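You operate a simulated robot arm through the tools that you are given. There is no shell and no other tool.

You run a simulated robot arm. Do the job below in one go: nothing can be reset, and whatever is moved stays where it is left.

## Task
Tie the twisted sack with the purple loop, tag it and stand it on the green square.
Fine: draw the loop tight in the tie press and let its lever up again; the tag bears the word on the sack's label; the blue sack stays. Set down upright: twisted sack.

Only the result counts: the job must be done as asked and must still hold three seconds after the hand-in. Knocking over, shifting, dropping, spilling or breaking anything else fails it.

## Robot
A 7-joint arm with a two-finger parallel gripper, fixed in place. Base frame: the origin is on the floor under the middle of its stand, x ahead of it, y to its left, z up. Units: mm, rad, N and s.
With the tool pointing down near the work surface it reaches from about 360 to 880 mm from the base axis. Its first joint turns from -2.496 to 2.496 rad. Payload 3 kg.
The tool frame sits at the grasp point between the pads (the TCP): z along the fingers, y along the line on which they close. The tips reach 30 mm beyond it. Largest opening 94 mm; finger width 28, thickness 10; the body of the gripper, 50 by 96 mm, starts 55 mm behind the TCP.
Orientation is told as [roll, pitch, yaw] about the base's x, y, z axes, in that order, counted from this pose: with the fingers straight down and closing along the base's y, the tool's x points along the base's -x, its y along +y and its z along -z.

## Interface
- The arm moves only by the tool jog_arm. Its argument "steps" is a list of rows, each a list of 6 numbers: the shift along the tool's x, y, z in mm, then the turn, a rotation vector about the tool's x, y, z in rad. In form: [[x, y, z, wx, wy, wz], ...]. A call has 1 to 20 rows; each row is the pose to reach, as a shift and turn from the pose commanded when the call began, along the tool's axes at that moment. "jaw" is the finger opening in mm, from 0 to 94, set as the call begins (left out, the last holds). Each row takes 0.2 s and may step no farther than 50 mm and 0.15 rad from the row before; otherwise, or with a gripper value out of range, the whole call is refused. Where a pose cannot be reached the arm comes as near as it can. A force on the tool above 90 N (or 10 N above the force at the start of the call, whichever is more), or a blocked arm, ends the call early, and 0.2 s more pass. The fingers move at their own pace (about 72 mm/s each) and stop on an object; they squeeze with about 23 N. The grip force told is the motor's: it shows also when the fingers shut on nothing. Time passes only in rows, and 0.2 s behind the last, so rows that repeat a pose let the fingers close. It gives the time, the measured TCP pose, the force on the tool (base axes), the opening and the grip force at its end, in the units of the frame above (readings bear some noise), with the torque about the TCP (base axes, N m) and any sound that the robot's microphone picked up.
- Cameras (640 x 400 px; columns grow to the right, rows downward): "scene" is fixed at [220.7, -652.9, 1504]; the picture's right is [0.71, -0.70, 0.00], its down [-0.45, -0.46, -0.76] and it looks along [0.54, 0.54, -0.65] (base axes); focal length 244 px, centre (320, 200). "wrist" rides on the gripper at [76, 14, -103] in the tool frame; the picture's right is [-0.18, 0.98, 0.00], its down [-0.75, -0.14, -0.64] and it looks along [-0.63, -0.12, 0.77] (tool axes); focal length 243 px, centre (320, 200). There is no depth. A picture from a camera that has moved, and an enlarged one, comes with that camera's place and axes in the base frame and with its lens.
- capture(camera): a new picture of that camera. It takes no simulated time.
- close_up(camera, box): a new picture of the part [left, top, right, bottom] of that camera's present view, enlarged. It takes no simulated time.
- close_job(): hands the job in; it is judged then, once.

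Nothing tells you positions but the pictures and the camera data. Unless the task says otherwise, let go and move clear before handing in.

The tools are called as name(argument=value, ...) on one line, values as JSON. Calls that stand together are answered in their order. jog_arm: Moves the arm, as the interface text tells. Its arguments: {"type":"object","properties":{"steps":{"type":"array"},"jaw":{"type":"number"}},"required":["steps"]} The other tools are called the same way: capture (camera) takes a picture; close_up (camera, box) takes an enlarged picture of a part of a camera's view; close_job () hands the job in.

At the start:

```text
time_s: 0.0
ee_pos: [317.8, -318.4, 1344.1]
tcp_rot: [-0.001, 0.0, 0.001]
force: [0.0, -0.5, -0.6]
wrist_torque: [-0.04, 0.0, 0.01]
grip_width: 94.2
gripper_force: 0.1
```

scene: 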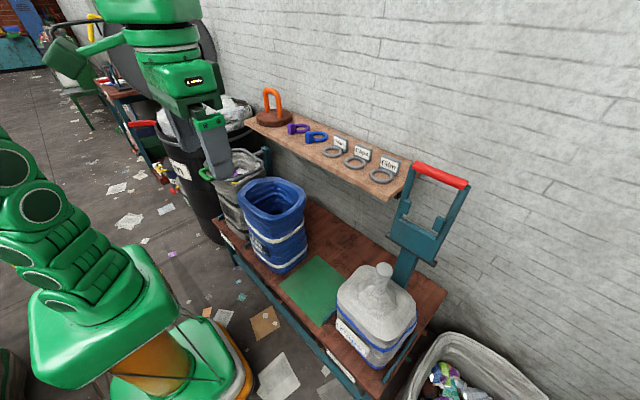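
wrist: 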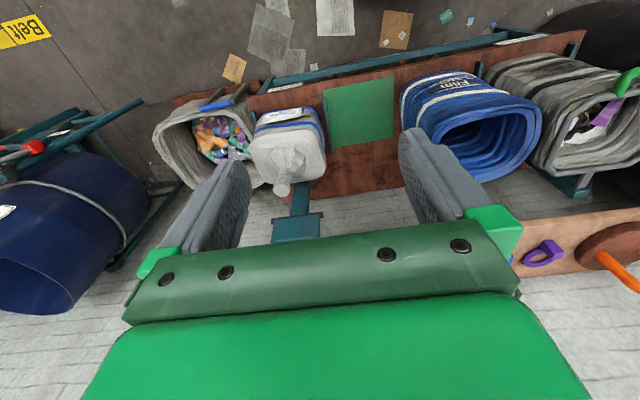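

I see a bench with a blue sack, a green square, a white twisted sack and, on the right, a teal tie press with a red lever. A shelf behind holds the purple and blue loops and three tags. I'll look closer before I move anything.

close_up(camera="scene", box=[240, 70, 480, 220])

close_up(camera="scene", box=[310, 150, 490, 390])

close_up(camera="scene", box=[315, 250, 435, 370])

close_up(camera="wrist", box=[150, 60, 450, 260])

```text
2.67 times, centred on (360, 145) of scene
camera zoom: at [220.7, -652.9, 1504.0], right [0.71, -0.7, 0.0], down [-0.45, -0.46, -0.76], along [0.54, 0.54, -0.65], focal length 650 px, centre (213, 347)
```

zoom: 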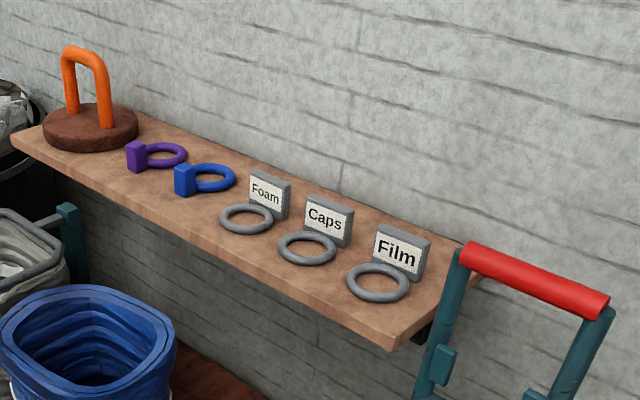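

```text
1.67 times, centred on (400, 270) of scene
camera zoom: at [220.7, -652.9, 1504.0], right [0.71, -0.7, 0.0], down [-0.45, -0.46, -0.76], along [0.54, 0.54, -0.65], focal length 406 px, centre (187, 83)
```

zoom: 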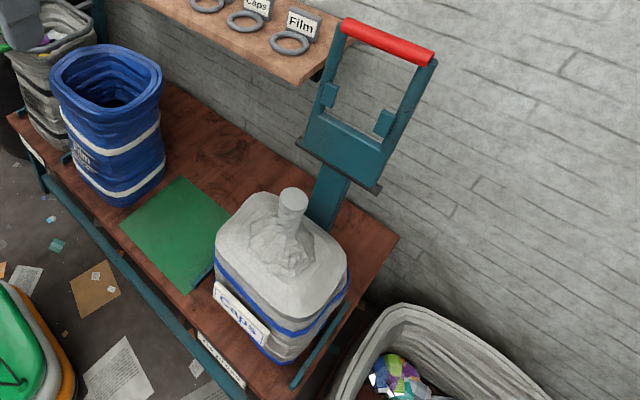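

```text
3.33 times, centred on (375, 310) of scene
camera zoom: at [220.7, -652.9, 1504.0], right [0.71, -0.7, 0.0], down [-0.45, -0.46, -0.76], along [0.54, 0.54, -0.65], focal length 813 px, centre (137, -167)
```

zoom: 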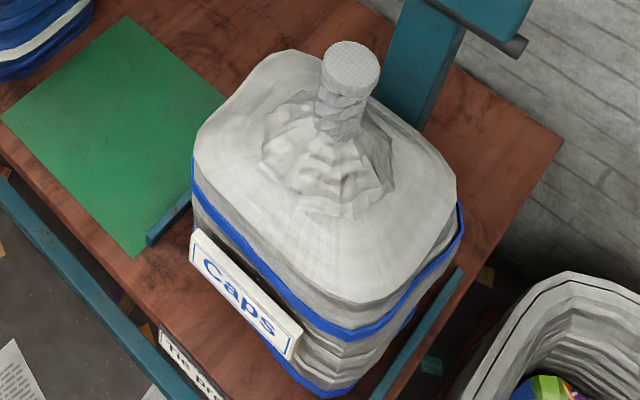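

```text
2.00 times, centred on (300, 160) of wrist
camera zoom: at [241.1, -302.8, 1447.6], right [0.18, 0.98, 0.0], down [0.75, -0.14, 0.64], along [0.63, -0.12, -0.77], focal length 485 px, centre (360, 280)
```

zoom: 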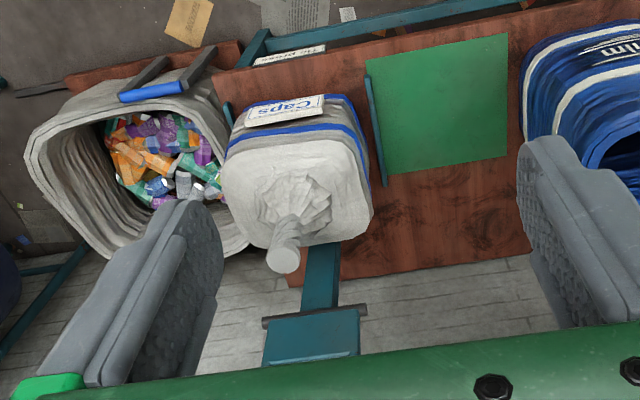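

The label on the white twisted sack reads "Caps". The green square is at about (620, -211, 450) and the sack neck tops out near (645, -492, 880). I'll move in free air so the wrist camera faces the shelf.

jog_arm(steps=[[-8, 42, 0, 0, 0, 0], [-16, 84, 0, 0, 0, 0], [-24, 126, 0, 0, 0, 0], [-32, 168, 0, 0, 0, 0], [-40, 210, 0, 0, 0, 0], [-48, 252, 0, 0, 0, 0], [-56, 294, 0, 0, 0, 0], [-64, 336, 0, 0, 0, 0], [-72, 378, 0, 0, 0, 0], [-80, 420, 0, 0, 0, 0]])

capture(camera="wrist")

capture(camera="scene")

```text
time_s: 2.2
ee_pos: [398.5, 103.8, 1344.0]
tcp_rot: [0.0, 0.001, -0.001]
force: [-0.4, 0.4, -0.4]
wrist_torque: [0.01, 0.01, 0.0]
grip_width: 94.0
gripper_force: 0.0
```

```text
taken
camera wrist: at [320.9, 117.6, 1446.4], right [0.18, 0.98, 0.0], down [0.75, -0.14, 0.64], along [0.63, -0.12, -0.77], focal length 243 px, centre (320, 200)
```

wrist: 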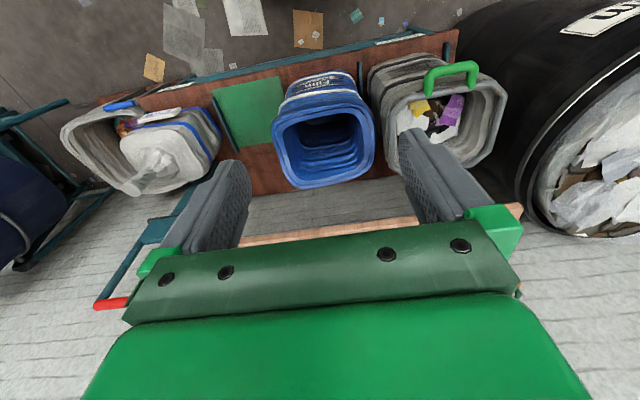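

```text
taken
```

scene: 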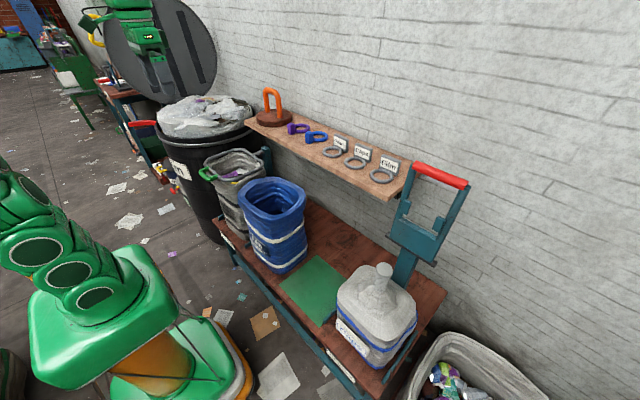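

The gripper blocks the shelf from this pose. I'll tilt the tool forward so the wrist camera sees the shelf over the fingertips.

jog_arm(steps=[[0, 0, 0, 0, -0.14, 0], [0, 0, 0, 0, -0.28, 0], [0, 0, 0, 0, -0.42, 0], [0, 0, 0, 0, -0.56, 0], [0, 0, 0, 0, -0.7, 0], [0, 0, 0, 0, -0.8, 0]])

capture(camera="wrist")

```text
time_s: 3.8
ee_pos: [473.8, 140.7, 1191.6]
tcp_rot: [0.03, -0.422, 0.026]
force: [-1.0, -0.6, 0.3]
wrist_torque: [-0.02, 0.02, 0.02]
grip_width: 93.9
gripper_force: 0.3
stopped in row 6: the arm was blocked; the commanded pose is now the measured one
```

```text
taken
camera wrist: at [360.7, 149.1, 1255.0], right [0.13, 0.99, 0.1], down [0.43, -0.15, 0.89], along [0.89, -0.07, -0.44], focal length 243 px, centre (320, 200)
```

wrist: 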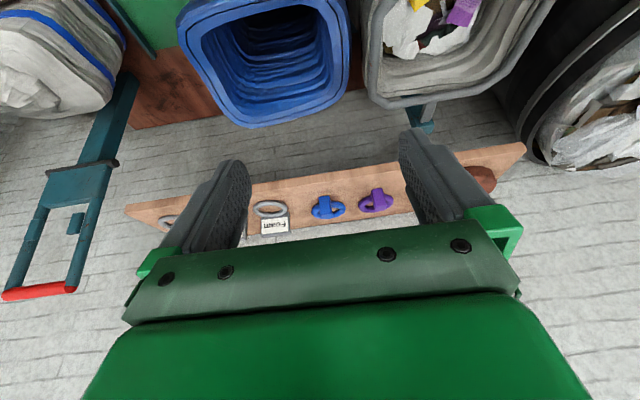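

The tilt was only partly reached, at pitch -0.42, but the shelf is visible now. I'll zoom in to measure it.

close_up(camera="wrist", box=[120, 130, 440, 330])

close_up(camera="wrist", box=[0, 60, 240, 310])

close_up(camera="scene", box=[370, 150, 490, 290])

close_up(camera="scene", box=[250, 80, 350, 160])

```text
2.00 times, centred on (280, 230) of wrist
camera zoom: at [360.7, 149.1, 1255.0], right [0.13, 0.99, 0.1], down [0.43, -0.15, 0.89], along [0.89, -0.07, -0.44], focal length 485 px, centre (400, 140)
```

zoom: 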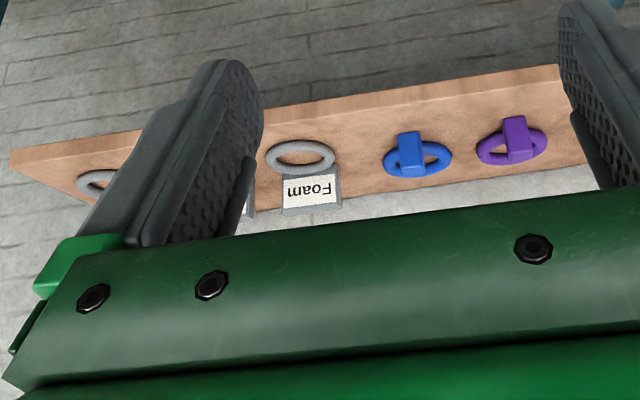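

```text
1.60 times, centred on (120, 185) of wrist
camera zoom: at [360.7, 149.1, 1255.0], right [0.13, 0.99, 0.1], down [0.43, -0.15, 0.89], along [0.89, -0.07, -0.44], focal length 388 px, centre (640, 224)
```

zoom: 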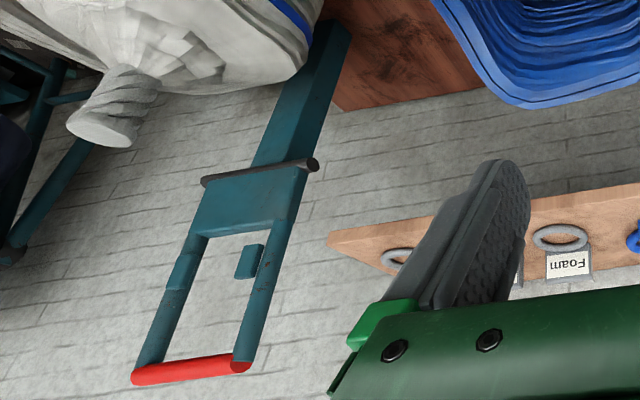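

```text
2.86 times, centred on (430, 220) of scene
camera zoom: at [220.7, -652.9, 1504.0], right [0.71, -0.7, 0.0], down [-0.45, -0.46, -0.76], along [0.54, 0.54, -0.65], focal length 697 px, centre (6, 143)
```

zoom: 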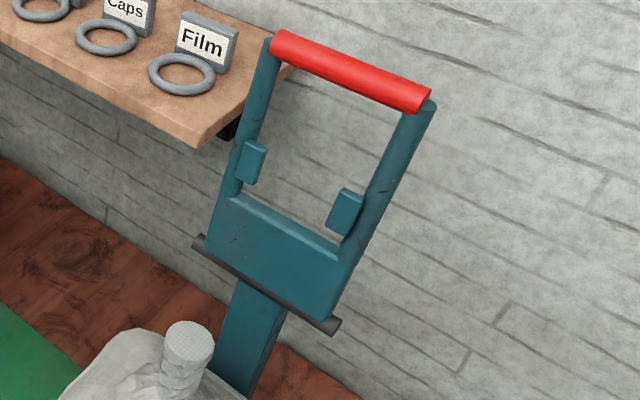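

```text
5.00 times, centred on (300, 120) of scene
camera zoom: at [220.7, -652.9, 1504.0], right [0.71, -0.7, 0.0], down [-0.45, -0.46, -0.76], along [0.54, 0.54, -0.65], focal length 1219 px, centre (420, 600)
```

zoom: 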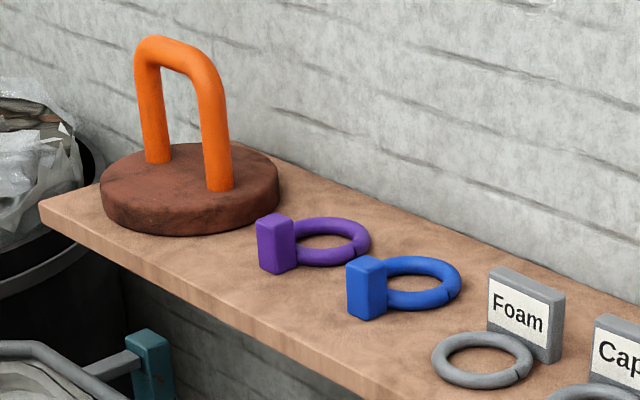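

The press is a column behind the sack with a hinged U-lever and two pads. The loops are on the shelf near (1000, 257, 972), each with a block on the robot's side. The Caps tag is near (935, -146). I'll go closer to the purple loop to check reach and measure.

jog_arm(steps=[[-27, 17, 19, 0.006, -0.026, 0.003], [-54, 33, 37, 0.012, -0.05, 0.007], [-81, 50, 56, 0.018, -0.077, 0.01], [-108, 66, 75, 0.023, -0.1, 0.014], [-135, 83, 94, 0.029, -0.13, 0.017], [-162, 99, 112, 0.035, -0.154, 0.02], [-189, 116, 131, 0.04, -0.18, 0.024]])

capture(camera="wrist")

capture(camera="scene")

```text
time_s: 5.4
ee_pos: [694.7, 265.6, 1157.9]
tcp_rot: [0.001, -0.608, -0.003]
force: [-0.9, -0.2, -0.7]
wrist_torque: [-0.01, 0.05, -0.03]
grip_width: 93.9
gripper_force: 0.1
```

```text
taken
camera wrist: at [572.7, 280.4, 1198.1], right [0.15, 0.98, 0.11], down [0.25, -0.14, 0.96], along [0.96, -0.12, -0.27], focal length 243 px, centre (320, 200)
```

wrist: 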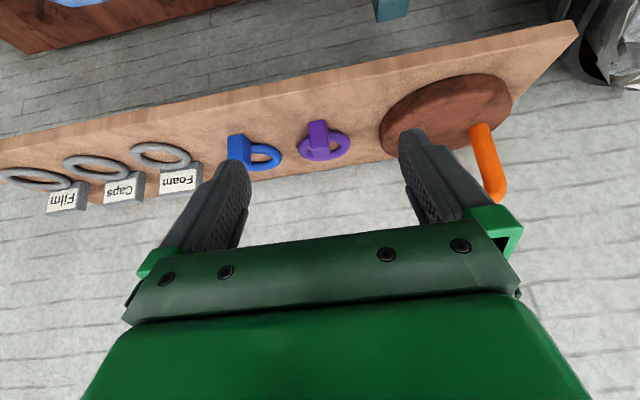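

```text
taken
```

scene: 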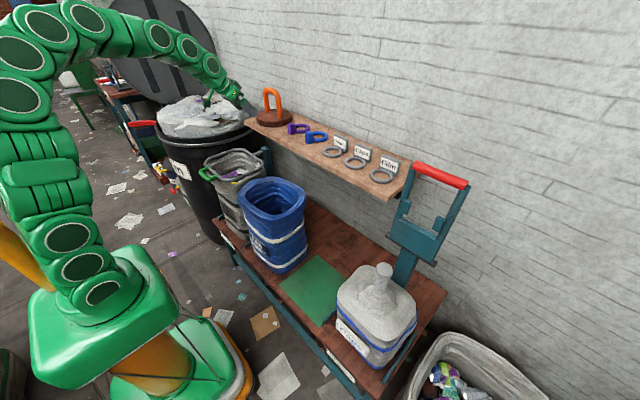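

The arm reaches well here. I'll zoom in on the loops and tags to measure them.

close_up(camera="wrist", box=[210, 90, 410, 215])

close_up(camera="wrist", box=[0, 110, 220, 250])

```text
3.20 times, centred on (310, 152) of wrist
camera zoom: at [572.7, 280.4, 1198.1], right [0.15, 0.98, 0.11], down [0.25, -0.14, 0.96], along [0.96, -0.12, -0.27], focal length 776 px, centre (352, 352)
```

zoom: 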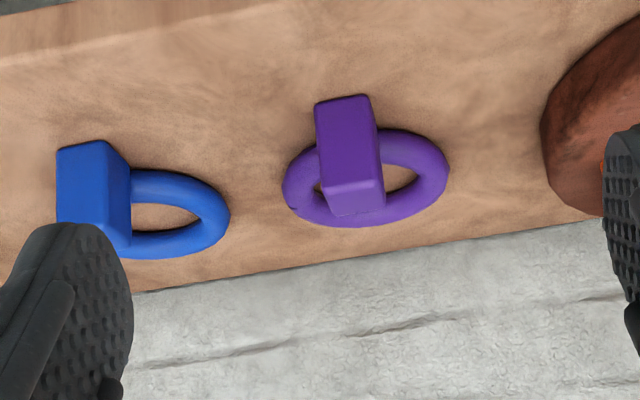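

```text
2.86 times, centred on (110, 180) of wrist
camera zoom: at [572.7, 280.4, 1198.1], right [0.15, 0.98, 0.11], down [0.25, -0.14, 0.96], along [0.96, -0.12, -0.27], focal length 693 px, centre (920, 257)
```

zoom: 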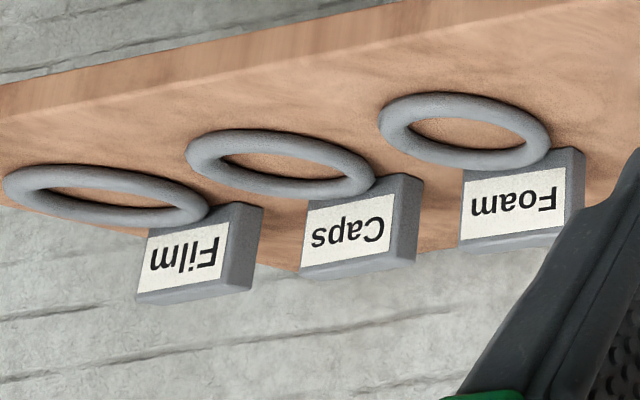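

I now have estimates from both cameras. The purple ring centre is near (978, 248, 981), and its block near (926, 246, 995) is about 29 mm wide. The Caps tag plate is near (975, -158), about 71 mm wide. Before picking anything up, I'll look at the sack neck and press from close by.

jog_arm(steps=[[16, -43, -3, 0, 0, 0], [33, -86, -6, 0, 0, 0], [49, -129, -10, 0, 0, 0], [66, -171, -13, 0, 0, 0], [82, -214, -16, 0, 0, 0], [99, -257, -19, 0, 0, 0], [115, -300, -22, 0, 0, 0], [131, -343, -26, 0, 0, 0], [148, -386, -29, 0, 0, 0], [164, -429, -32, 0, 0, 0], [181, -472, -35, 0, 0, 0], [197, -515, -38, 0, 0, 0], [214, -557, -42, 0, 0, 0], [230, -600, -45, 0, 0, 0], [246, -643, -48, 0, 0, 0], [263, -686, -51, 0, 0, 0]])

capture(camera="wrist")

capture(camera="scene")

```text
time_s: 8.8
ee_pos: [449.8, -422.1, 1046.6]
tcp_rot: [0.001, -0.608, -0.004]
force: [0.0, -0.6, 0.5]
wrist_torque: [-0.03, -0.01, 0.03]
grip_width: 94.1
gripper_force: 0.1
```

```text
taken
camera wrist: at [326.9, -406.5, 1088.0], right [0.15, 0.98, 0.11], down [0.25, -0.14, 0.96], along [0.96, -0.12, -0.27], focal length 243 px, centre (320, 200)
```

wrist: 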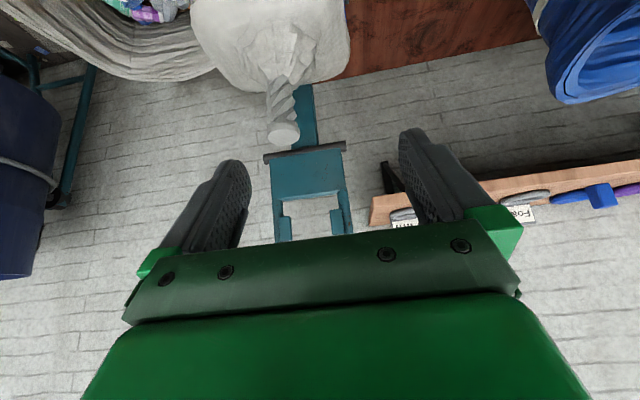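

```text
taken
```

scene: 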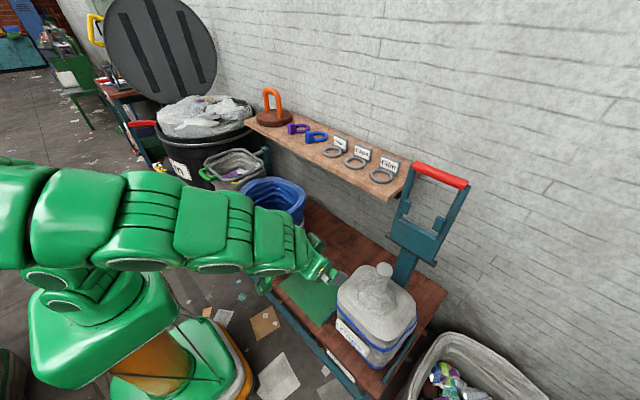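

close_up(camera="wrist", box=[180, 0, 400, 250])

close_up(camera="wrist", box=[230, 30, 350, 160])

close_up(camera="scene", box=[345, 255, 425, 315])

```text
1.60 times, centred on (290, 125) of wrist
camera zoom: at [326.9, -406.5, 1088.0], right [0.15, 0.98, 0.11], down [0.25, -0.14, 0.96], along [0.96, -0.12, -0.27], focal length 388 px, centre (368, 320)
```

zoom: 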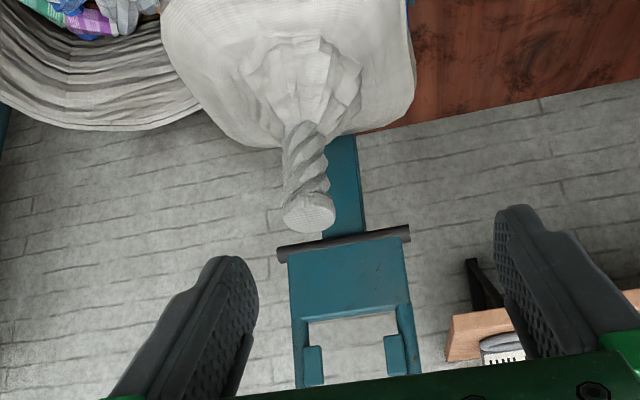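

```text
3.08 times, centred on (290, 95) of wrist
camera zoom: at [326.9, -406.5, 1088.0], right [0.15, 0.98, 0.11], down [0.25, -0.14, 0.96], along [0.96, -0.12, -0.27], focal length 746 px, centre (412, 523)
```

zoom: 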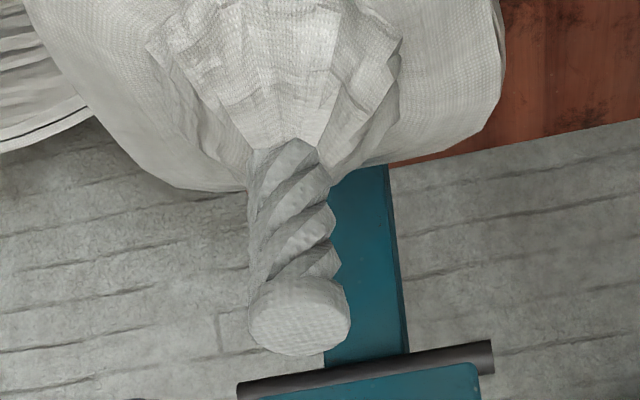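

```text
6.67 times, centred on (385, 285) of scene
camera zoom: at [220.7, -652.9, 1504.0], right [0.71, -0.7, 0.0], down [-0.45, -0.46, -0.76], along [0.54, 0.54, -0.65], focal length 1626 px, centre (-113, -367)
```

zoom: 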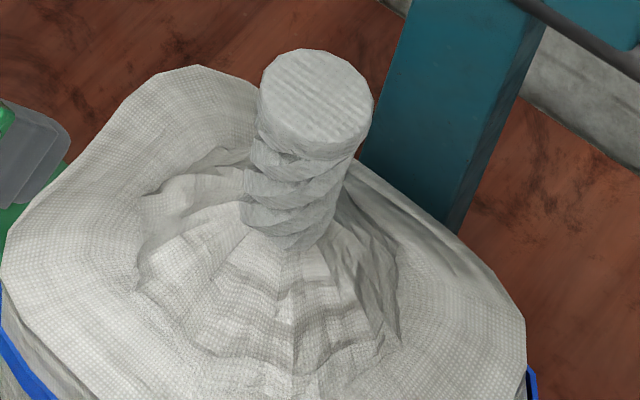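

The neck cap top is at about (652, -492, 882). The twisted neck runs down to a cone near z≈796, where the loop should come to rest. I'll now go to a standoff in front of the purple loop's block and refine the measurement.

jog_arm(steps=[[-22, 39, 10, 0, 0, 0], [-44, 79, 21, 0, 0, 0], [-65, 118, 31, 0, 0, 0], [-87, 157, 41, 0, 0, 0], [-109, 196, 51, 0, 0, 0], [-131, 236, 62, 0, 0, 0], [-152, 275, 72, 0, 0, 0], [-174, 314, 82, 0, 0, 0], [-196, 354, 93, 0, 0, 0], [-218, 393, 103, 0, 0, 0], [-239, 432, 113, 0, 0, 0], [-261, 472, 123, 0, 0, 0], [-283, 511, 134, 0, 0, 0], [-305, 550, 144, 0, 0, 0], [-327, 589, 154, 0, 0, 0], [-348, 629, 165, 0, 0, 0], [-370, 668, 175, 0, 0, 0]], jaw=64)

capture(camera="wrist")

capture(camera="scene")

```text
time_s: 12.4
ee_pos: [855.5, 247.9, 1115.3]
tcp_rot: [0.001, -0.61, -0.003]
force: [0.3, -0.1, -0.5]
wrist_torque: [-0.02, -0.02, 0.0]
grip_width: 64.2
gripper_force: 0.0
```

```text
taken
camera wrist: at [732.8, 262.7, 1156.8], right [0.15, 0.98, 0.11], down [0.25, -0.14, 0.96], along [0.96, -0.12, -0.27], focal length 243 px, centre (320, 200)
```

wrist: 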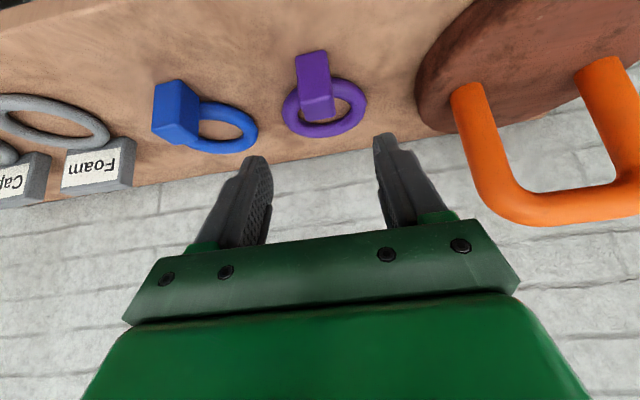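

```text
taken
```

scene: 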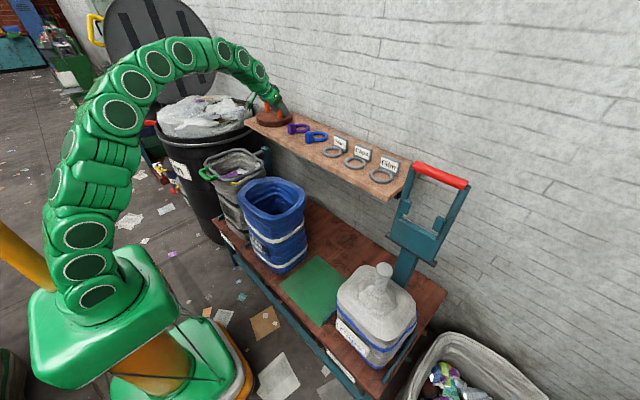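

close_up(camera="wrist", box=[240, 30, 420, 180])

```text
2.67 times, centred on (330, 105) of wrist
camera zoom: at [732.8, 262.7, 1156.8], right [0.15, 0.98, 0.11], down [0.25, -0.14, 0.96], along [0.96, -0.12, -0.27], focal length 647 px, centre (293, 453)
```

zoom: 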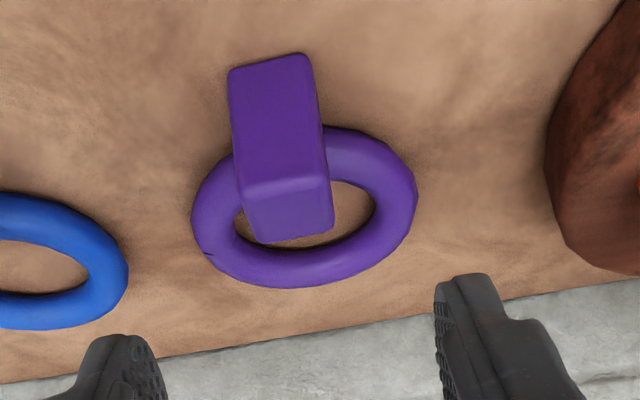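

The block spans roughly x 905–936 and z 977–1020 at y≈247, and the shelf top is at about z 976. I'll advance along the tool axis to straddle the block.

jog_arm(steps=[[1, 0, 38, 0, 0, 0], [2, -1, 75, 0, 0, 0], [3, -1, 100, 0, 0, 0], [3.5, -1, 112.5, 0, 0, 0]])

capture(camera="wrist")

close_up(camera="scene", box=[240, 70, 360, 160])

```text
time_s: 13.4
ee_pos: [915.5, 245.2, 1020.4]
tcp_rot: [0.001, -0.607, -0.006]
force: [0.4, 0.0, -0.4]
wrist_torque: [-0.03, 0.0, -0.02]
grip_width: 64.0
gripper_force: 0.1
```

```text
taken
camera wrist: at [792.6, 260.8, 1061.9], right [0.15, 0.98, 0.11], down [0.25, -0.14, 0.96], along [0.96, -0.12, -0.27], focal length 243 px, centre (320, 200)
```

wrist: 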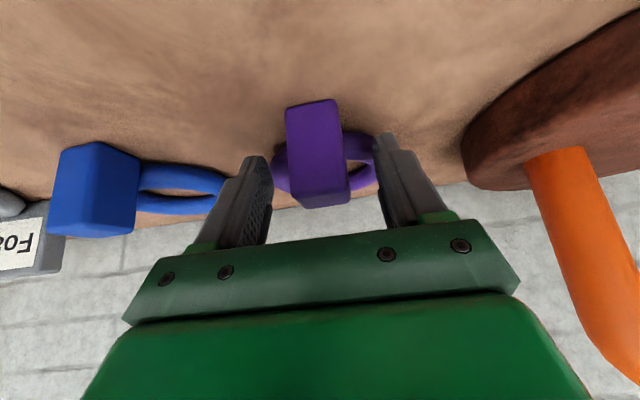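

```text
4.44 times, centred on (300, 115) of scene
camera zoom: at [220.7, -652.9, 1504.0], right [0.71, -0.7, 0.0], down [-0.45, -0.46, -0.76], along [0.54, 0.54, -0.65], focal length 1084 px, centre (409, 578)
```

zoom: 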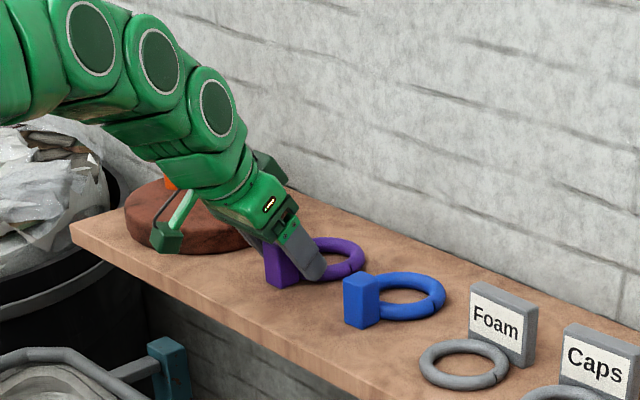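

The block sits between the fingers. I'll close on it.

jog_arm(steps=[[0, 0, 0, 0, 0, 0], [0, 0, 0, 0, 0, 0], [0, 0, 0, 0, 0, 0], [0, 0, 0, 0, 0, 0]], jaw=10)

capture(camera="wrist")

```text
time_s: 14.4
ee_pos: [914.5, 245.4, 1020.9]
tcp_rot: [0.002, -0.607, -0.004]
force: [-1.7, 0.1, 0.3]
wrist_torque: [0.0, 0.06, -0.01]
grip_width: 31.2
gripper_force: 22.6
```

```text
taken
camera wrist: at [792.5, 260.9, 1062.2], right [0.15, 0.98, 0.11], down [0.25, -0.14, 0.96], along [0.96, -0.12, -0.27], focal length 243 px, centre (320, 200)
```

wrist: 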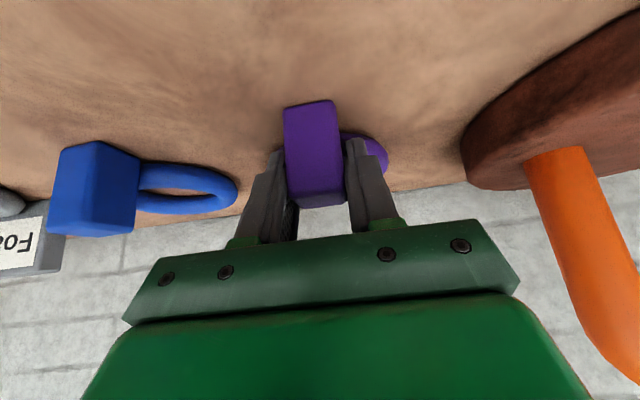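

The block is gripped at 31 mm. I'll lift straight up and back.

jog_arm(steps=[[-6, 0, -8, 0, 0, 0], [-23, 0, -33, 0, 0, 0], [-46, 0, -66, 0, 0, 0], [-69, 0, -99, 0, 0, 0], [-50, 0, -120, 0, 0, 0], [-20, 0, -145, 0, 0, 0]])

capture(camera="wrist")

close_up(camera="scene", box=[220, 40, 380, 160])

```text
time_s: 15.8
ee_pos: [848.8, 246.5, 1152.2]
tcp_rot: [0.001, -0.608, -0.003]
force: [-0.4, 0.3, -0.4]
wrist_torque: [-0.01, 0.04, 0.01]
grip_width: 31.5
gripper_force: 22.5
```

```text
taken
camera wrist: at [726.5, 260.8, 1193.5], right [0.15, 0.98, 0.11], down [0.25, -0.14, 0.96], along [0.96, -0.12, -0.27], focal length 243 px, centre (320, 200)
```

wrist: 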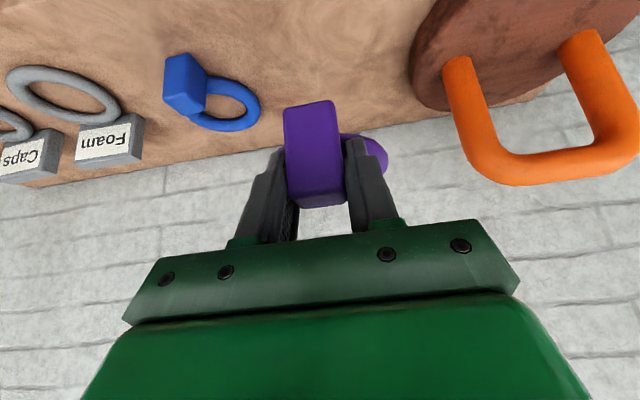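

```text
3.33 times, centred on (300, 100) of scene
camera zoom: at [220.7, -652.9, 1504.0], right [0.71, -0.7, 0.0], down [-0.45, -0.46, -0.76], along [0.54, 0.54, -0.65], focal length 813 px, centre (387, 533)
```

zoom: 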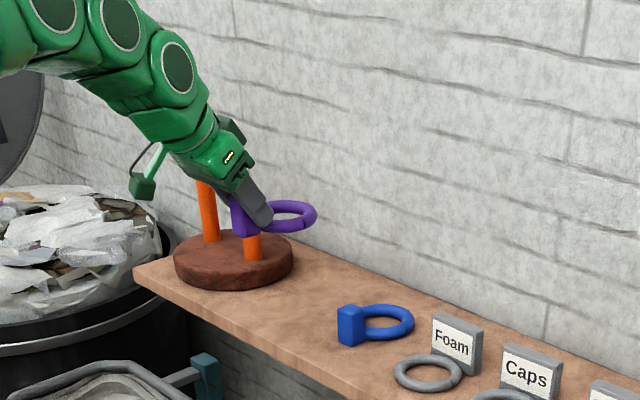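

The loop is held and level. I'll carry it over to a point above and in front of the sack neck.

jog_arm(steps=[[15.5, -41, -6, 0, 0, 0], [31, -82, -12, 0, 0, 0], [46, -123, -18, 0, 0, 0], [62, -165, -24, 0, 0, 0], [77, -206, -29, 0, 0, 0], [93, -247, -35, 0, 0, 0], [108, -288, -41, 0, 0, 0], [124, -329, -47, 0, 0, 0], [139, -370, -53, 0, 0, 0], [155, -411, -59, 0, 0, 0], [170, -453, -65, 0, 0, 0], [185, -494, -71, 0, 0, 0], [201, -535, -76, 0, 0, 0], [216, -576, -82, 0, 0, 0], [232, -617, -88, 0, 0, 0], [247, -658, -94, 0, 0, 0], [263, -699, -100, 0, 0, 0], [278, -740, -106, 0, 0, 0]])

capture(camera="wrist")

capture(camera="scene")

```text
time_s: 19.6
ee_pos: [557.1, -494.0, 1080.4]
tcp_rot: [0.003, -0.608, -0.005]
force: [-0.3, 0.1, -0.3]
wrist_torque: [0.03, -0.02, 0.01]
grip_width: 31.4
gripper_force: 23.0
```

```text
taken
camera wrist: at [435.2, -479.4, 1120.6], right [0.15, 0.98, 0.11], down [0.25, -0.14, 0.96], along [0.96, -0.12, -0.27], focal length 243 px, centre (320, 200)
```

wrist: 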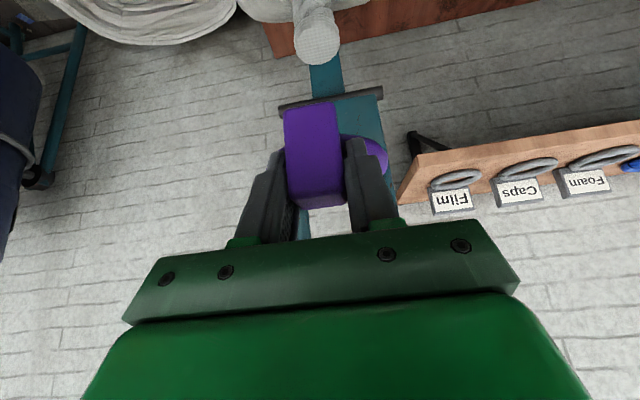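

```text
taken
```

scene: 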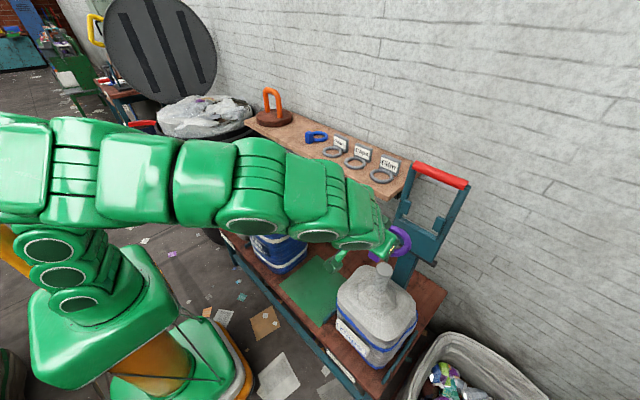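

close_up(camera="wrist", box=[250, 0, 410, 110])

close_up(camera="scene", box=[330, 200, 450, 300])

```text
3.64 times, centred on (330, 55) of wrist
camera zoom: at [435.2, -479.4, 1120.6], right [0.15, 0.98, 0.11], down [0.25, -0.14, 0.96], along [0.96, -0.12, -0.27], focal length 882 px, centre (284, 727)
```

zoom: 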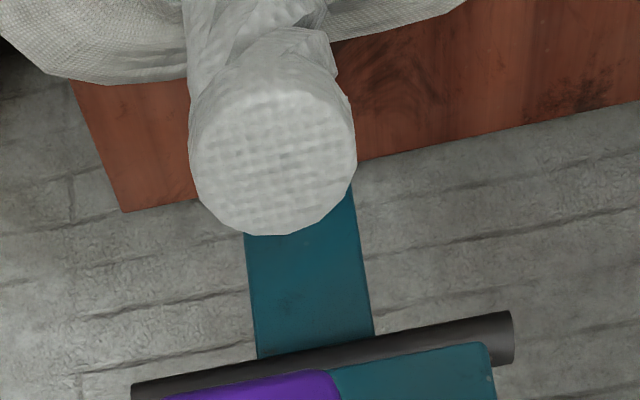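

```text
4.00 times, centred on (390, 250) of scene
camera zoom: at [220.7, -652.9, 1504.0], right [0.71, -0.7, 0.0], down [-0.45, -0.46, -0.76], along [0.54, 0.54, -0.65], focal length 976 px, centre (40, 0)
```

zoom: 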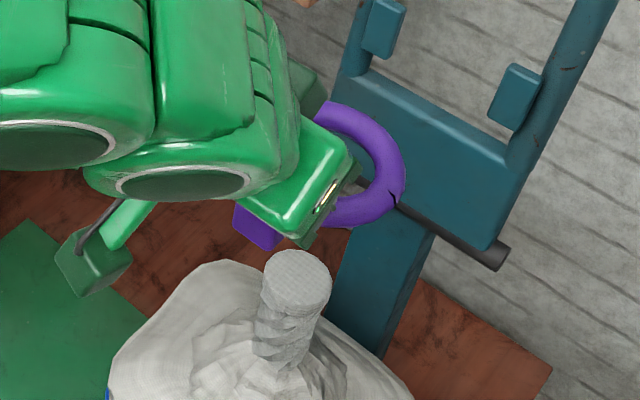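

By this view the neck is at (650, -491, 882) with a 50 mm cap. The ring clearance is only a few millimetres each side. I'll bring the ring to just above the neck and check alignment visually.

jog_arm(steps=[[13, 1, 40, 0, 0, 0], [26, 2, 79, 0, 0, 0], [39, 3.5, 119, 0, 0, 0]])

close_up(camera="scene", box=[350, 225, 420, 295])

capture(camera="wrist")

```text
time_s: 20.4
ee_pos: [592.9, -488.9, 958.0]
tcp_rot: [0.001, -0.606, -0.003]
force: [0.3, -0.5, 0.1]
wrist_torque: [-0.01, 0.04, -0.01]
grip_width: 31.6
gripper_force: 22.6
```

```text
5.71 times, centred on (385, 260) of scene
camera zoom: at [220.7, -652.9, 1504.0], right [0.71, -0.7, 0.0], down [-0.45, -0.46, -0.76], along [0.54, 0.54, -0.65], focal length 1394 px, centre (-51, -143)
```

zoom: 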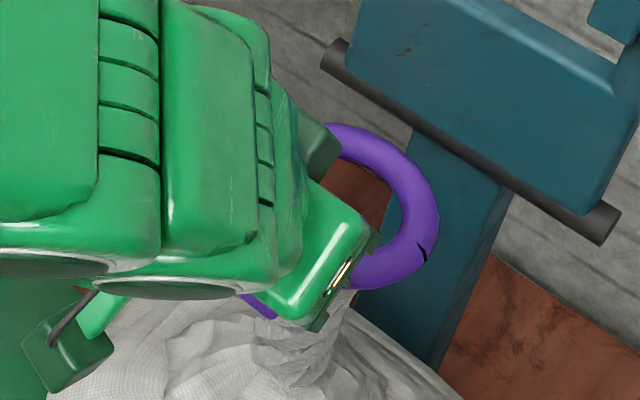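

```text
taken
camera wrist: at [471.2, -474.6, 999.6], right [0.15, 0.98, 0.11], down [0.25, -0.14, 0.96], along [0.96, -0.12, -0.27], focal length 243 px, centre (320, 200)
```

wrist: 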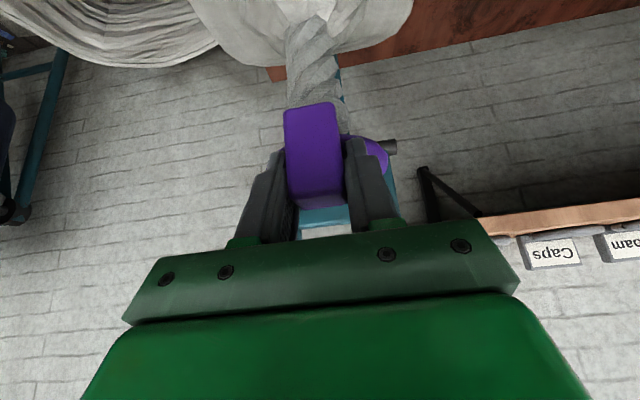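

close_up(camera="wrist", box=[230, 80, 410, 220])

```text
2.86 times, centred on (320, 150) of wrist
camera zoom: at [471.2, -474.6, 999.6], right [0.15, 0.98, 0.11], down [0.25, -0.14, 0.96], along [0.96, -0.12, -0.27], focal length 693 px, centre (320, 343)
```

zoom: 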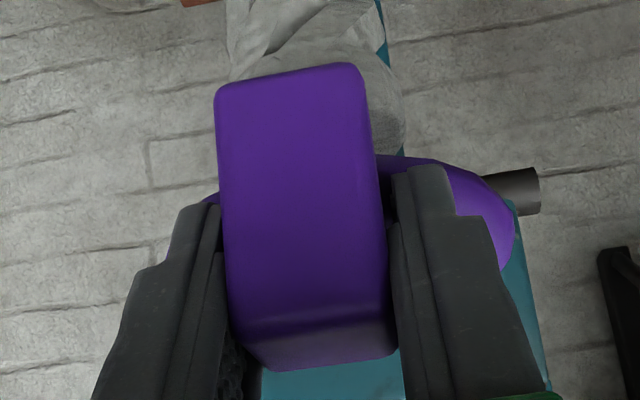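

Both views put the ring within about 3 mm of the neck axis, and the clearance is about 6 mm. I'll lower it in small steps and watch the force.

jog_arm(steps=[[8, 0, 11.5, 0, 0, 0], [16, 0, 23, 0, 0, 0]])

close_up(camera="scene", box=[350, 235, 420, 305])

```text
time_s: 21.0
ee_pos: [593.5, -491.4, 934.1]
tcp_rot: [-0.001, -0.611, -0.004]
force: [-7.4, 3.2, 23.6]
wrist_torque: [0.11, -0.38, 0.04]
grip_width: 31.3
gripper_force: 23.0
```

```text
5.71 times, centred on (385, 270) of scene
camera zoom: at [220.7, -652.9, 1504.0], right [0.71, -0.7, 0.0], down [-0.45, -0.46, -0.76], along [0.54, 0.54, -0.65], focal length 1394 px, centre (-51, -200)
```

zoom: 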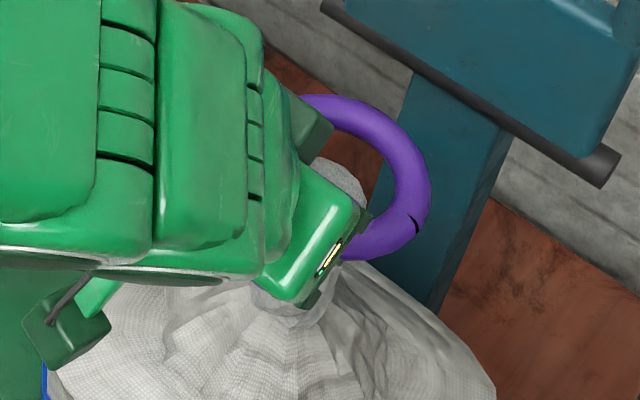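

There is contact: 24 N upward, with a push toward -x and +y. The picture shows the neck offset toward the left inside the ring. I'll back up slightly and shift the ring about (-5, +5) mm.

jog_arm(steps=[[-3, 0, -6, 0, 0, 0], [-2.75, 5.5, -12.7, 0, 0, 0]])

close_up(camera="scene", box=[350, 235, 420, 305])

close_up(camera="wrist", box=[230, 50, 410, 220])

```text
time_s: 21.6
ee_pos: [587.9, -484.6, 943.6]
tcp_rot: [0.002, -0.608, -0.006]
force: [-0.1, -0.2, -0.1]
wrist_torque: [0.03, -0.01, -0.02]
grip_width: 31.3
gripper_force: 23.0
```

```text
5.71 times, centred on (385, 270) of scene
camera zoom: at [220.7, -652.9, 1504.0], right [0.71, -0.7, 0.0], down [-0.45, -0.46, -0.76], along [0.54, 0.54, -0.65], focal length 1394 px, centre (-51, -200)
```

zoom: 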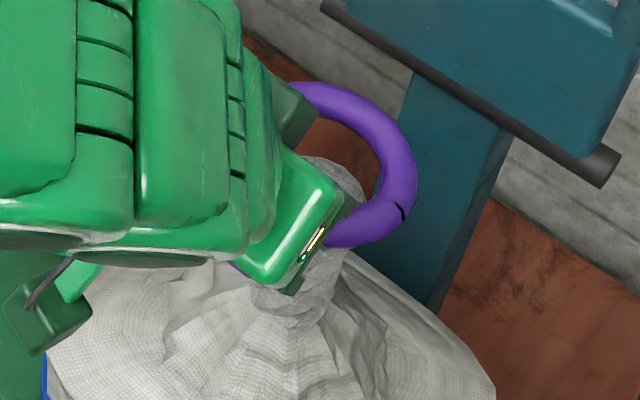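

```text
2.35 times, centred on (320, 135) of wrist
camera zoom: at [466.1, -469.3, 984.1], right [0.15, 0.98, 0.11], down [0.25, -0.14, 0.96], along [0.96, -0.12, -0.27], focal length 571 px, centre (320, 353)
```

zoom: 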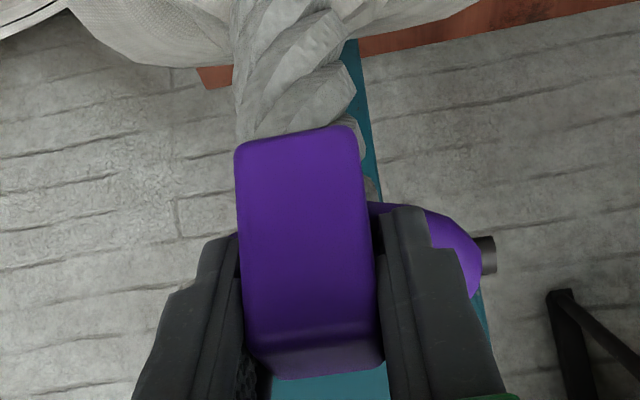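

The sack hasn't shifted, and the ring now measures within about 2 mm of the neck. I'll lower again gently.

jog_arm(steps=[[4, -1, 6.5, 0, 0, 0], [7.75, -1, 12.9, 0, 0, 0]])

```text
time_s: 22.2
ee_pos: [589.3, -484.7, 930.7]
tcp_rot: [0.001, -0.609, -0.003]
force: [-7.4, 6.4, 27.6]
wrist_torque: [-0.08, -0.58, 0.05]
grip_width: 31.8
gripper_force: 23.6
```

Contact again. The torque puts it near the block's inner face, so the ring centre must sit about 64 mm ahead of the TCP, further than I assumed. I'll lift and shift by (-4, -7) mm.

jog_arm(steps=[[-3, 0, -8, 0, 0, 0], [-3.3, -6.8, -12.3, 0, 0, 0], [-3.3, -6.8, -12.3, 0, 0, 0]])

close_up(camera="scene", box=[350, 235, 420, 305])

```text
time_s: 23.0
ee_pos: [585.3, -492.0, 940.0]
tcp_rot: [0.001, -0.608, -0.003]
force: [1.0, 0.4, -0.3]
wrist_torque: [-0.01, 0.01, -0.03]
grip_width: 31.5
gripper_force: 22.8
```

```text
5.71 times, centred on (385, 270) of scene
camera zoom: at [220.7, -652.9, 1504.0], right [0.71, -0.7, 0.0], down [-0.45, -0.46, -0.76], along [0.54, 0.54, -0.65], focal length 1394 px, centre (-51, -200)
```

zoom: 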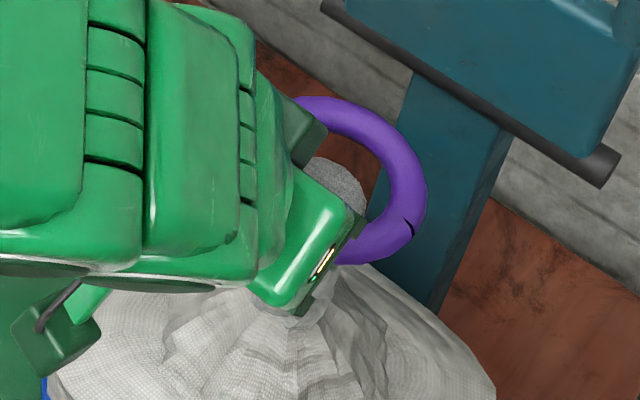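

jog_arm(steps=[[3, 1, 4, 0, 0, 0], [5.7, 1, 8.2, 0, 0, 0]])

```text
time_s: 23.6
ee_pos: [584.9, -491.1, 930.6]
tcp_rot: [0.001, -0.607, -0.003]
force: [-0.5, -0.5, -0.3]
wrist_torque: [-0.03, -0.01, -0.03]
grip_width: 31.5
gripper_force: 22.8
```

No contact this time at the same height. I'll continue down in small steps.

jog_arm(steps=[[2.9, 0, 4.1, 0, 0, 0], [5.7, 0, 8.2, 0, 0, 0]])

```text
time_s: 24.2
ee_pos: [585.2, -491.5, 918.7]
tcp_rot: [0.002, -0.607, -0.004]
force: [0.0, -0.6, -0.2]
wrist_torque: [0.0, 0.0, 0.01]
grip_width: 31.6
gripper_force: 23.4
```

jog_arm(steps=[[2.9, 0, 4.1, 0, 0, 0], [5.7, 0, 8.2, 0, 0, 0], [8.6, 0, 12.3, 0, 0, 0]])

close_up(camera="scene", box=[350, 235, 420, 305])

```text
time_s: 25.0
ee_pos: [584.6, -491.0, 905.3]
tcp_rot: [0.002, -0.606, -0.005]
force: [0.0, 0.4, -0.3]
wrist_torque: [-0.03, -0.01, 0.0]
grip_width: 31.6
gripper_force: 22.7
```

```text
5.71 times, centred on (385, 270) of scene
camera zoom: at [220.7, -652.9, 1504.0], right [0.71, -0.7, 0.0], down [-0.45, -0.46, -0.76], along [0.54, 0.54, -0.65], focal length 1394 px, centre (-51, -200)
```

zoom: 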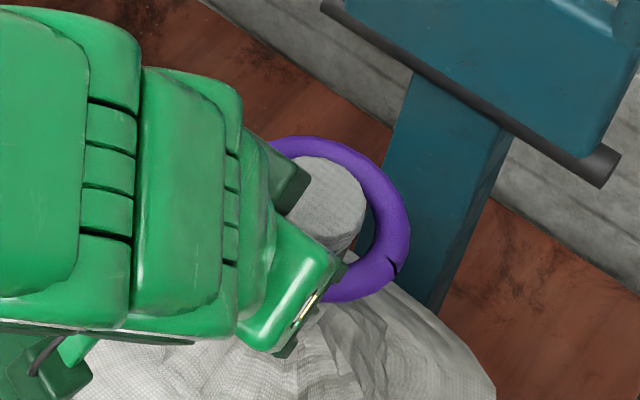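

The ring is now around the cap. I'll keep lowering toward the cone.

jog_arm(steps=[[2.9, 0, 4.1, 0, 0, 0], [5.7, 0, 8.2, 0, 0, 0], [8.6, 0, 12.3, 0, 0, 0], [11.4, 0, 16.4, 0, 0, 0], [14.3, 0, 20.5, 0, 0, 0]])

```text
time_s: 26.2
ee_pos: [584.3, -492.2, 879.9]
tcp_rot: [0.001, -0.607, -0.005]
force: [1.0, 0.2, -0.3]
wrist_torque: [-0.01, -0.02, 0.01]
grip_width: 31.5
gripper_force: 23.3
```

jog_arm(steps=[[2.9, 0, 4.1, 0, 0, 0], [5.7, 0, 8.2, 0, 0, 0], [8.6, 0, 12.3, 0, 0, 0], [11.4, 0, 16.4, 0, 0, 0]])

close_up(camera="scene", box=[350, 235, 420, 305])

close_up(camera="wrist", box=[200, 0, 420, 220])

```text
time_s: 27.2
ee_pos: [585.0, -490.7, 860.4]
tcp_rot: [0.0, -0.606, -0.004]
force: [0.6, 0.3, -0.7]
wrist_torque: [-0.06, 0.04, 0.0]
grip_width: 31.4
gripper_force: 23.1
```

```text
5.71 times, centred on (385, 270) of scene
camera zoom: at [220.7, -652.9, 1504.0], right [0.71, -0.7, 0.0], down [-0.45, -0.46, -0.76], along [0.54, 0.54, -0.65], focal length 1394 px, centre (-51, -200)
```

zoom: 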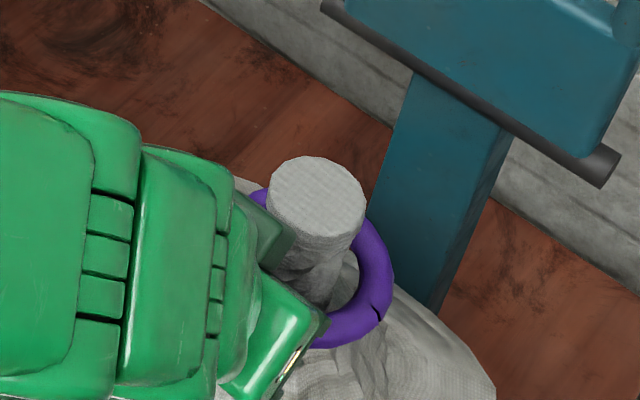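

```text
1.82 times, centred on (310, 110) of wrist
camera zoom: at [463.3, -476.1, 901.4], right [0.15, 0.98, 0.11], down [0.25, -0.14, 0.96], along [0.96, -0.12, -0.27], focal length 441 px, centre (338, 364)
```

zoom: 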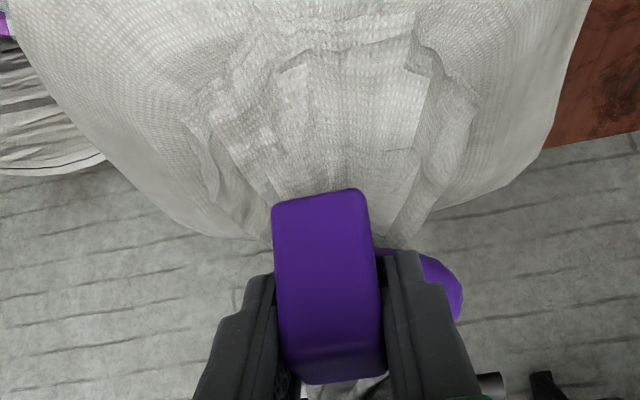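

jog_arm(steps=[[2.9, 0, 4.1, 0, 0, 0], [5.7, 0, 8.2, 0, 0, 0]])

```text
time_s: 27.8
ee_pos: [585.0, -491.5, 851.3]
tcp_rot: [0.001, -0.609, -0.003]
force: [-0.2, 0.5, -0.8]
wrist_torque: [0.03, 0.02, -0.04]
grip_width: 31.4
gripper_force: 23.1
```

jog_arm(steps=[[2.9, 0, 4.1, 0, 0, 0], [4.3, 0, 6.2, 0, 0, 0]])

```text
time_s: 28.4
ee_pos: [586.8, -491.0, 842.3]
tcp_rot: [0.002, -0.608, -0.004]
force: [0.5, -0.5, -0.2]
wrist_torque: [0.01, 0.01, -0.03]
grip_width: 31.7
gripper_force: 22.8
```

jog_arm(steps=[[2.3, 0, 3.3, 0, 0, 0], [2.9, 0, 4.1, 0, 0, 0]])

close_up(camera="scene", box=[350, 250, 420, 320])

close_up(camera="wrist", box=[200, 0, 420, 220])

```text
time_s: 29.0
ee_pos: [585.5, -489.7, 838.4]
tcp_rot: [0.001, -0.606, -0.003]
force: [0.4, 0.0, 0.0]
wrist_torque: [0.03, 0.01, 0.03]
grip_width: 31.3
gripper_force: 23.0
```

```text
5.71 times, centred on (385, 285) of scene
camera zoom: at [220.7, -652.9, 1504.0], right [0.71, -0.7, 0.0], down [-0.45, -0.46, -0.76], along [0.54, 0.54, -0.65], focal length 1394 px, centre (-51, -286)
```

zoom: 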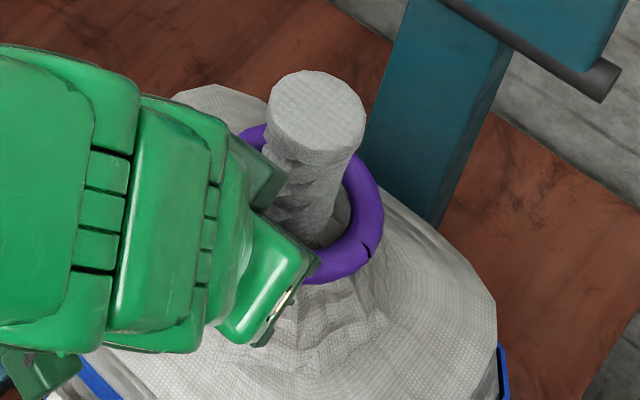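

```text
1.82 times, centred on (310, 110) of wrist
camera zoom: at [463.3, -475.5, 878.5], right [0.15, 0.98, 0.11], down [0.25, -0.14, 0.96], along [0.96, -0.12, -0.27], focal length 441 px, centre (338, 364)
```

zoom: 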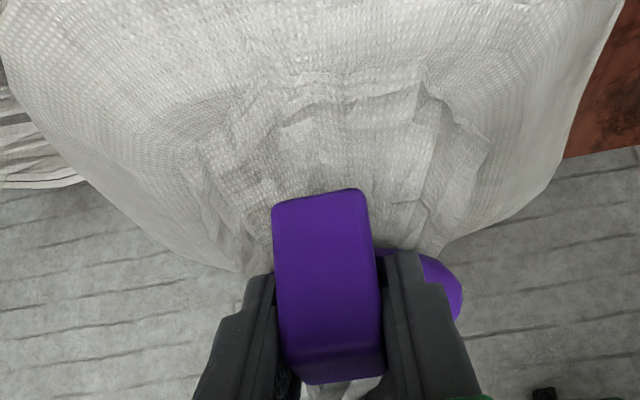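

jog_arm(steps=[[1.7, 0, 2.5, 0, 0, 0], [2.9, 0, 4.1, 0, 0, 0]])

```text
time_s: 29.6
ee_pos: [584.4, -490.6, 832.7]
tcp_rot: [0.001, -0.61, -0.004]
force: [-8.0, 0.8, 18.4]
wrist_torque: [0.17, -0.23, 0.13]
grip_width: 31.5
gripper_force: 22.9
```

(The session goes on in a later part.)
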